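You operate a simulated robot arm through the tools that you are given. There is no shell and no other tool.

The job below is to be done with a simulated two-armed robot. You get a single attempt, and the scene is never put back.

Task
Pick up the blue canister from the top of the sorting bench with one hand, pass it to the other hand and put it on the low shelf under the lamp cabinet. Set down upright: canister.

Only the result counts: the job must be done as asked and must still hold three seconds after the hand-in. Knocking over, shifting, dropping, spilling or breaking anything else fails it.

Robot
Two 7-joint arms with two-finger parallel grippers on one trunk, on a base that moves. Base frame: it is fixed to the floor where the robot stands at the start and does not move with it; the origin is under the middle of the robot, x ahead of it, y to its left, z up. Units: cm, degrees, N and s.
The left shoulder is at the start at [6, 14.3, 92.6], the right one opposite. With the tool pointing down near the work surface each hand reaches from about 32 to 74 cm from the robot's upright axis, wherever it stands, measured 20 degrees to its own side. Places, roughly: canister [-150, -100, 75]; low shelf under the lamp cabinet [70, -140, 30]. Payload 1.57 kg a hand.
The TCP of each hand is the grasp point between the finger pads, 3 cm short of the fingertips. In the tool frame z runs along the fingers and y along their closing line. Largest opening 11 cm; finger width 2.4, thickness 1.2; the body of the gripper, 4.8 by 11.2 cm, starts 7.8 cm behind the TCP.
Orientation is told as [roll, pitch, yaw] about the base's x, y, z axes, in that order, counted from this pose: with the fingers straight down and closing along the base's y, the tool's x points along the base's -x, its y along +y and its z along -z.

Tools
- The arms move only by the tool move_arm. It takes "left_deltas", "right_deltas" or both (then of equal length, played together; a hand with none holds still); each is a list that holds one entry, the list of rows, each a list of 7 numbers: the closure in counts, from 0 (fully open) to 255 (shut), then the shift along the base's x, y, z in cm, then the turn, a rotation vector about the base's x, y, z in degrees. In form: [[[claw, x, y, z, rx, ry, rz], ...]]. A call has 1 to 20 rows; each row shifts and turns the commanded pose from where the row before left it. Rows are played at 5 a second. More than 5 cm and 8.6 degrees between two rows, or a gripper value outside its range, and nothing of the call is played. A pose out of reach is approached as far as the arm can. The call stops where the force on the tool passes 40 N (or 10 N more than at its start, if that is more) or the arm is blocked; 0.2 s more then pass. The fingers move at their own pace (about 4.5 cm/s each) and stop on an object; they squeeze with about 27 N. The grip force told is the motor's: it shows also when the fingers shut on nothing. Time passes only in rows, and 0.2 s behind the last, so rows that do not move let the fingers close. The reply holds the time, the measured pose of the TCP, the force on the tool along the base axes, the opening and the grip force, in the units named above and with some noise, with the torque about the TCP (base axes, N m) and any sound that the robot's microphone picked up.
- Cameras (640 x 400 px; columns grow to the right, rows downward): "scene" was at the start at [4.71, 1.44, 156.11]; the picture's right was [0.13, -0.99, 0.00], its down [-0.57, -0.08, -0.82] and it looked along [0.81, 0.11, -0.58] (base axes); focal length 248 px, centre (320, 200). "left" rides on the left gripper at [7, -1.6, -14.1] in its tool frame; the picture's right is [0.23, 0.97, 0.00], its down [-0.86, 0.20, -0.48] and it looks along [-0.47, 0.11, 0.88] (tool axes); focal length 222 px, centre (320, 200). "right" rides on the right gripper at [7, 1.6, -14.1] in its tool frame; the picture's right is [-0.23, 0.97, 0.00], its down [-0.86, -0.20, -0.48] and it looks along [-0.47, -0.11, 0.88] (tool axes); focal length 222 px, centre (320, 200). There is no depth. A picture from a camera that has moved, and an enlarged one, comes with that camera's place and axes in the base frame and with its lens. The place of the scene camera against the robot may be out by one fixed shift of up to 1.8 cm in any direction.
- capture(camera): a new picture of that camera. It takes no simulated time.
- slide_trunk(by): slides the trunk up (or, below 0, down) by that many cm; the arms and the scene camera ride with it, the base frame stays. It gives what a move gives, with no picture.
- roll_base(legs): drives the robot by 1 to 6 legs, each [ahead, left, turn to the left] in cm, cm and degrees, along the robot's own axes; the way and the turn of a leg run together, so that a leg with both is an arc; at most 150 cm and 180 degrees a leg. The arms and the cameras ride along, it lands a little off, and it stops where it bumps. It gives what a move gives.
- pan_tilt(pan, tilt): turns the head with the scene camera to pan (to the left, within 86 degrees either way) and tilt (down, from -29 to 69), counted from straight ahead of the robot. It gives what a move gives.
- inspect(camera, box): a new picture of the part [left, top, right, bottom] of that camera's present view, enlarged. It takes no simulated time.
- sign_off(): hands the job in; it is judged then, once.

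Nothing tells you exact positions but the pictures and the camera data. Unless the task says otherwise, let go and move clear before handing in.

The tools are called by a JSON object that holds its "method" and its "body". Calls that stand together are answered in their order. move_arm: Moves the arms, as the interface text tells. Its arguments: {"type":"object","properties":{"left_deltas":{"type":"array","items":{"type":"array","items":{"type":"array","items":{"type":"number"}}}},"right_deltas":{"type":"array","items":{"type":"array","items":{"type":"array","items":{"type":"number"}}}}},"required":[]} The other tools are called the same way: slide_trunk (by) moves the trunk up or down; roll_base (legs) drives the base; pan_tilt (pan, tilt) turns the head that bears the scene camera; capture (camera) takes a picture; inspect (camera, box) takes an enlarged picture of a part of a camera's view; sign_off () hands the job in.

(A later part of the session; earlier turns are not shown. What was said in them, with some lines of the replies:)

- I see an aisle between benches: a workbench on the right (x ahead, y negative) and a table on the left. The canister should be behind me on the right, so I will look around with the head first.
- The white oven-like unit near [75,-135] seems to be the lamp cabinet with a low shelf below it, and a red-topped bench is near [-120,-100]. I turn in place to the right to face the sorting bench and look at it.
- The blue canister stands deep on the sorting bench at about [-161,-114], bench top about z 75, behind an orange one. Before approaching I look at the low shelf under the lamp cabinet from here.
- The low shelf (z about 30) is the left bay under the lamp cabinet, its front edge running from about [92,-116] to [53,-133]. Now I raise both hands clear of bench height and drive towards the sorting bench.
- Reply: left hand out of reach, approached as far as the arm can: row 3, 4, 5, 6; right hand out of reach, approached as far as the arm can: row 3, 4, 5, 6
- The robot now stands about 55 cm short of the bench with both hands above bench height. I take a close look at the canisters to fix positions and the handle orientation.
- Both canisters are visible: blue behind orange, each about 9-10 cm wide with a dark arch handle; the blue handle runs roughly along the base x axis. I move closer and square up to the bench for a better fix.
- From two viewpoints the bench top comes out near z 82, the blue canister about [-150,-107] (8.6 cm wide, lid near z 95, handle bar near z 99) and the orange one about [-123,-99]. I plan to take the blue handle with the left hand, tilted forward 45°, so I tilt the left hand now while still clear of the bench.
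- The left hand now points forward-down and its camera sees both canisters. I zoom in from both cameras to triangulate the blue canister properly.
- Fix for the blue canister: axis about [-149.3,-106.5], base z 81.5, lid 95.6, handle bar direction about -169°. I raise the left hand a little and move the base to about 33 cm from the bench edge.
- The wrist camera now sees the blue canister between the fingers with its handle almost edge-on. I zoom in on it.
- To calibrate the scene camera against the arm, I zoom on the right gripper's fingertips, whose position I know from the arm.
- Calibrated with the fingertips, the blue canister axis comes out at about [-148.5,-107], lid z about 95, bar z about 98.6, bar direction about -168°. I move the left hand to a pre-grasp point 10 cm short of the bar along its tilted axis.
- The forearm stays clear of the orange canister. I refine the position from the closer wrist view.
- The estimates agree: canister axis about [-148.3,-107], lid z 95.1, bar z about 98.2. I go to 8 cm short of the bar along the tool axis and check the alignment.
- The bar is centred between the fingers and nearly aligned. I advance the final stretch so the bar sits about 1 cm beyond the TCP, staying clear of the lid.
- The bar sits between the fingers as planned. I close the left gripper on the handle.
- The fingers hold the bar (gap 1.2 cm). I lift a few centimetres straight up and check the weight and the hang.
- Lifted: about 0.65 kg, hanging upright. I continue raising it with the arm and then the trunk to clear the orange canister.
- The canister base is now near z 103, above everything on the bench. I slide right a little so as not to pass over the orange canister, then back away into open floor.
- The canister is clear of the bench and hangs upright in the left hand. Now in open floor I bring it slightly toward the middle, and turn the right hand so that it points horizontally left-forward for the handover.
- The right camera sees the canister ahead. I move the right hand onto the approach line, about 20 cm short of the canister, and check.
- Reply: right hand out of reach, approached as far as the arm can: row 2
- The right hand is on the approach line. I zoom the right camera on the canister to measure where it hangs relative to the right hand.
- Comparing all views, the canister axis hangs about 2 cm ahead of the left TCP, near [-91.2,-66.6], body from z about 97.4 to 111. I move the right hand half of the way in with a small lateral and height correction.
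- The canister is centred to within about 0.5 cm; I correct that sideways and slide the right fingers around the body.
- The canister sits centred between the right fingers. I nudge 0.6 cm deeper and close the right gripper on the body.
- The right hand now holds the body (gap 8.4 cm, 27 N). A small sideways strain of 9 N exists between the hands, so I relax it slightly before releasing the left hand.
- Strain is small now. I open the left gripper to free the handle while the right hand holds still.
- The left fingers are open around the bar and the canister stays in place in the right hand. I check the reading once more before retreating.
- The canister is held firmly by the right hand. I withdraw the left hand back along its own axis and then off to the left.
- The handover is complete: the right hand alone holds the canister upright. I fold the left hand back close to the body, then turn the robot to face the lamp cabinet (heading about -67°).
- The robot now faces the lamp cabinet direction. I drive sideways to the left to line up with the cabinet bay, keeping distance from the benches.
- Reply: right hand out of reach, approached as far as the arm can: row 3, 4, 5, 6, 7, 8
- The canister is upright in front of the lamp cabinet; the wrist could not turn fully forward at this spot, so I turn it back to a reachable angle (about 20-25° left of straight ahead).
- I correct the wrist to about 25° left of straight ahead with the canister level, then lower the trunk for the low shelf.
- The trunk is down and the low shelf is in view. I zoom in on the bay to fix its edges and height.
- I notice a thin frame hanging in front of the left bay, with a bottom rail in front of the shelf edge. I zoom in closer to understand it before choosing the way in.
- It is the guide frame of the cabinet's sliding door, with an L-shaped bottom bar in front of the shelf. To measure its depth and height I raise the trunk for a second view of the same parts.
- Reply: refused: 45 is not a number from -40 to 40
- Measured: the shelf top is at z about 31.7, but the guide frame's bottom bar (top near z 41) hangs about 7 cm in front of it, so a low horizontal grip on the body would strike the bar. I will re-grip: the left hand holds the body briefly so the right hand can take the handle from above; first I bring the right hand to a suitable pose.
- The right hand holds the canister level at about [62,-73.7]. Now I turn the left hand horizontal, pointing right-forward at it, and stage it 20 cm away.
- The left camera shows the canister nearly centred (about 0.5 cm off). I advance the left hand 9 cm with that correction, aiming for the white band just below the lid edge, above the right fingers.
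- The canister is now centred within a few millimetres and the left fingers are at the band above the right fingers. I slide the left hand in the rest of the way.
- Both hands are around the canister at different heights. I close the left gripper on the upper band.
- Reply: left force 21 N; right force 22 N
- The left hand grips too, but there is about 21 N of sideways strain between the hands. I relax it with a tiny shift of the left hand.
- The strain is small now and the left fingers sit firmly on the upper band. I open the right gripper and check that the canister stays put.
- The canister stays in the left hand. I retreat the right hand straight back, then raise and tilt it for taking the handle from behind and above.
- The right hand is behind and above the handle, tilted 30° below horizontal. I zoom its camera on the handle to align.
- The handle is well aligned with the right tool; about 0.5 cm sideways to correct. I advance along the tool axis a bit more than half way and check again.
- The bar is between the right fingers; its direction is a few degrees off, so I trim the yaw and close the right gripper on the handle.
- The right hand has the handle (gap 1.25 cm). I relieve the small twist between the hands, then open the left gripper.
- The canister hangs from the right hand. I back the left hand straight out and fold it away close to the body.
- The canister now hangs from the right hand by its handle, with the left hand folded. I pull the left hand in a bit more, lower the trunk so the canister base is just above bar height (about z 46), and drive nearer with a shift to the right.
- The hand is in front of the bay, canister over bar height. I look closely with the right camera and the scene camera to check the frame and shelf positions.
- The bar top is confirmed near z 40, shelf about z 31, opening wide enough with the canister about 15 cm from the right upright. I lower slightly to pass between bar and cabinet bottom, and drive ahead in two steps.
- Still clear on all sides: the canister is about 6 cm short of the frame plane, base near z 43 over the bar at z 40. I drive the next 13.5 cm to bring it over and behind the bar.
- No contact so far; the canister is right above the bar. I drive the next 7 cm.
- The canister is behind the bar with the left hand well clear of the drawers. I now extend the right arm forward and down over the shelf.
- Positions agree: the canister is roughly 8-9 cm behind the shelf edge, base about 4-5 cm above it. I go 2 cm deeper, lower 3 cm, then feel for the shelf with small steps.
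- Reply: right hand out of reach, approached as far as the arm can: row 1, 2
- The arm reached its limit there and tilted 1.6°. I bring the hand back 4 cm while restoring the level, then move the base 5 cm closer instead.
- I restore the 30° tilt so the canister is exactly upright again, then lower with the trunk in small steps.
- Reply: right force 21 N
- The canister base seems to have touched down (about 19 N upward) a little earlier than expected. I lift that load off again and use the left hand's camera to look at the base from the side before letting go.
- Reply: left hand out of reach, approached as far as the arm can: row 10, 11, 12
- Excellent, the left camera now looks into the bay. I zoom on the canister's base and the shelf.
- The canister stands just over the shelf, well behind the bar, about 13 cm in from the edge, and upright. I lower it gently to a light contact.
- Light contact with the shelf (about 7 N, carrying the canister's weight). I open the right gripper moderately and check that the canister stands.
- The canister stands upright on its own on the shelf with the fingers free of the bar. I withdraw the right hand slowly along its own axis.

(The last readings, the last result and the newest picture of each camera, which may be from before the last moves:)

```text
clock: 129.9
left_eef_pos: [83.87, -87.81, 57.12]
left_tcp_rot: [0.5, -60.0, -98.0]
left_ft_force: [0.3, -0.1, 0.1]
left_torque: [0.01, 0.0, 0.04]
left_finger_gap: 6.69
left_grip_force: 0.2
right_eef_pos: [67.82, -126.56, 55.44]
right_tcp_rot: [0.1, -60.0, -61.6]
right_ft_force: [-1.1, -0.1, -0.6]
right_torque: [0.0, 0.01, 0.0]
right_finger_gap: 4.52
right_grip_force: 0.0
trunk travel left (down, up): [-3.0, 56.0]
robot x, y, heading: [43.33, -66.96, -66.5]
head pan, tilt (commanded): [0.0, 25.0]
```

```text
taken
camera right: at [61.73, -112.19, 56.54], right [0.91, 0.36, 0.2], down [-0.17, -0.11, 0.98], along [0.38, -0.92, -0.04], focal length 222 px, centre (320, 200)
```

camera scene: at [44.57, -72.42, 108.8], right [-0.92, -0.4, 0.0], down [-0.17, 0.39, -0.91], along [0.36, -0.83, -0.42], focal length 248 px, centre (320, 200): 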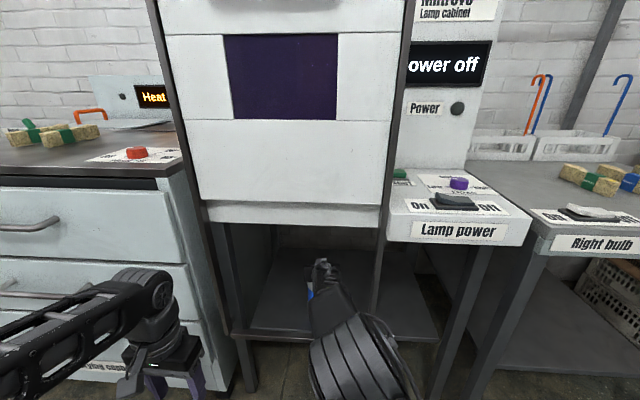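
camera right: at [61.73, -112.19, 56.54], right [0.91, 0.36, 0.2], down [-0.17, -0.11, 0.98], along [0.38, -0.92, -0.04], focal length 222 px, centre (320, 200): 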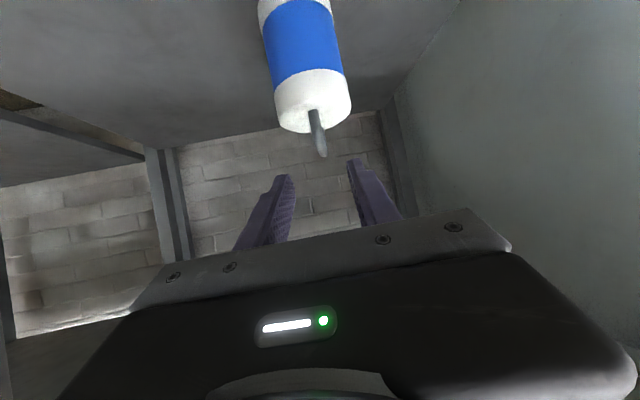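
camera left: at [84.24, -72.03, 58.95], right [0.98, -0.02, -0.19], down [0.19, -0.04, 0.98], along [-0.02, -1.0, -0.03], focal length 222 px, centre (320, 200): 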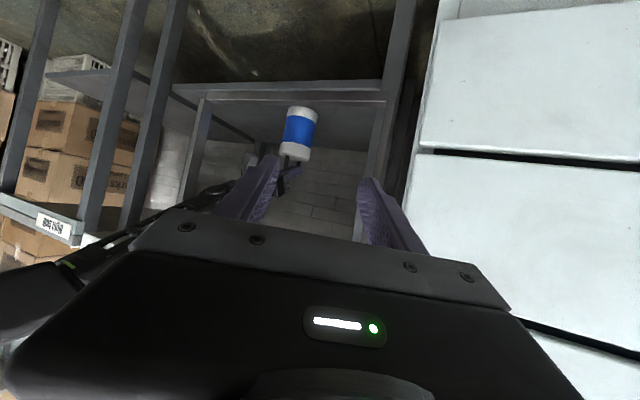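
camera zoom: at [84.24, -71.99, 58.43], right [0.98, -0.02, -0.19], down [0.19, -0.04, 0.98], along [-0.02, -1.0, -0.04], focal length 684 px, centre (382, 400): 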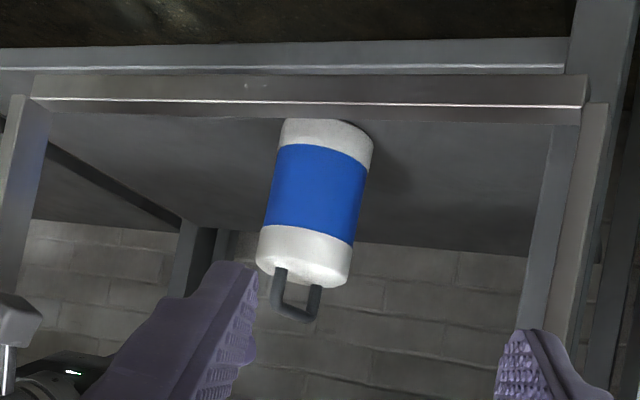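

The canister stays standing upright on the low shelf. I back the robot away from the cabinet so both hands are clear.

{"method": "roll_base", "body": {"legs": [[-35, 0, 0]]}}

{"method": "pan_tilt", "body": {"pan": 5, "tilt": 30}}

{"method": "capture", "body": {"camera": "scene"}}

{"method": "inspect", "body": {"camera": "left", "box": [200, 60, 420, 220]}}

{"method": "capture", "body": {"camera": "right"}}

```text
clock: 132.2
left_eef_pos: [69.64, -54.89, 57.36]
left_tcp_rot: [0.6, -60.0, -98.0]
left_ft_force: [0.3, 0.4, 0.2]
left_torque: [-0.01, -0.01, -0.01]
left_finger_gap: 6.7
left_grip_force: 0.1
right_eef_pos: [53.73, -93.76, 55.29]
right_tcp_rot: [0.2, -60.0, -61.5]
right_ft_force: [-0.2, -0.6, 0.2]
right_torque: [-0.02, -0.01, -0.02]
right_finger_gap: 4.53
right_grip_force: 0.1
trunk travel left (down, up): [-3.0, 56.0]
robot x, y, heading: [29.02, -33.97, -66.5]
head pan, tilt (commanded): [0.0, 25.0]
```

```text
clock: 132.9
left_eef_pos: [69.57, -54.93, 57.23]
left_tcp_rot: [0.5, -60.0, -98.0]
left_ft_force: [-0.6, 0.1, -0.2]
left_torque: [0.01, 0.02, 0.01]
left_finger_gap: 6.67
left_grip_force: 0.1
right_eef_pos: [53.62, -93.81, 55.53]
right_tcp_rot: [0.1, -60.0, -61.5]
right_ft_force: [0.0, -0.9, 0.3]
right_torque: [-0.01, 0.04, -0.01]
right_finger_gap: 4.52
right_grip_force: 0.1
trunk travel left (down, up): [-3.0, 56.0]
robot x, y, heading: [28.88, -33.8, -66.7]
head pan, tilt (commanded): [5.0, 30.0]
```

```text
taken
camera scene: at [30.99, -39.02, 107.46], right [-0.88, -0.48, 0.0], down [-0.24, 0.44, -0.87], along [0.41, -0.76, -0.5], focal length 248 px, centre (320, 200)
```

scene: 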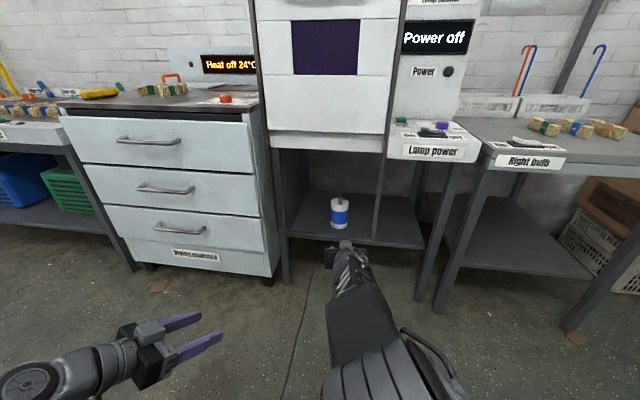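

```text
2.50 times, centred on (310, 140) of left
camera zoom: at [70.03, -39.12, 58.43], right [0.98, -0.02, -0.19], down [0.19, -0.04, 0.98], along [-0.02, -1.0, -0.03], focal length 555 px, centre (345, 350)
```

zoom: 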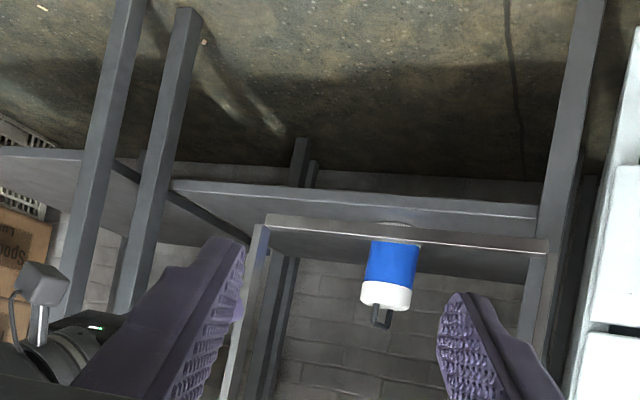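

```text
taken
camera right: at [47.55, -79.33, 56.53], right [0.91, 0.37, 0.2], down [-0.17, -0.11, 0.98], along [0.38, -0.92, -0.04], focal length 222 px, centre (320, 200)
```

right: 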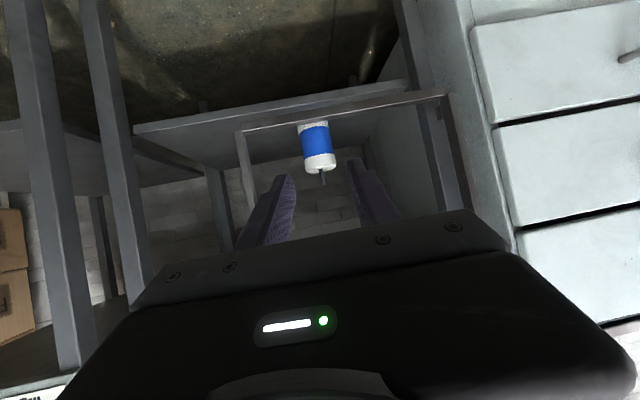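

The canister is visible standing on the low shelf with both hands clear of it. One last close look before handing in.

{"method": "inspect", "body": {"camera": "scene", "box": [290, 170, 390, 250]}}

```text
5.00 times, centred on (340, 210) of scene
camera zoom: at [30.99, -39.02, 107.46], right [-0.88, -0.48, 0.0], down [-0.24, 0.44, -0.87], along [0.41, -0.76, -0.5], focal length 1241 px, centre (220, 150)
```

zoom: 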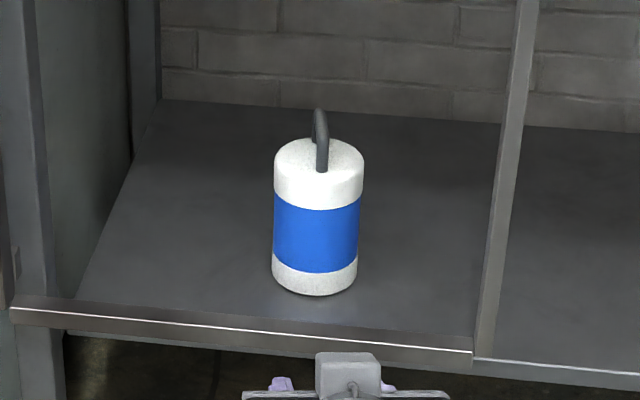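

The blue canister stands upright on the low shelf under the lamp cabinet, fully behind the bar, and both hands are away from it. I hand the job in.

{"method": "sign_off", "body": {}}

```text
The job is handed in.
```

The blue canister is standing upright on the low shelf under the lamp cabinet, and I've handed the job in. At my last look it was steady, behind the bar across the front of the bay. Both hands had let go and were clear of it.

The left hand picked it up by the handle from the sorting bench and passed it to the right hand. A door-frame bar in front of the shelf ruled out placing it with that first grip. So the left hand held it briefly while the right hand changed from gripping the body to gripping the handle. The right hand then made the final placement.

I saw no sign of anything else being touched or moved. I did not check the sorting bench again after leaving it.
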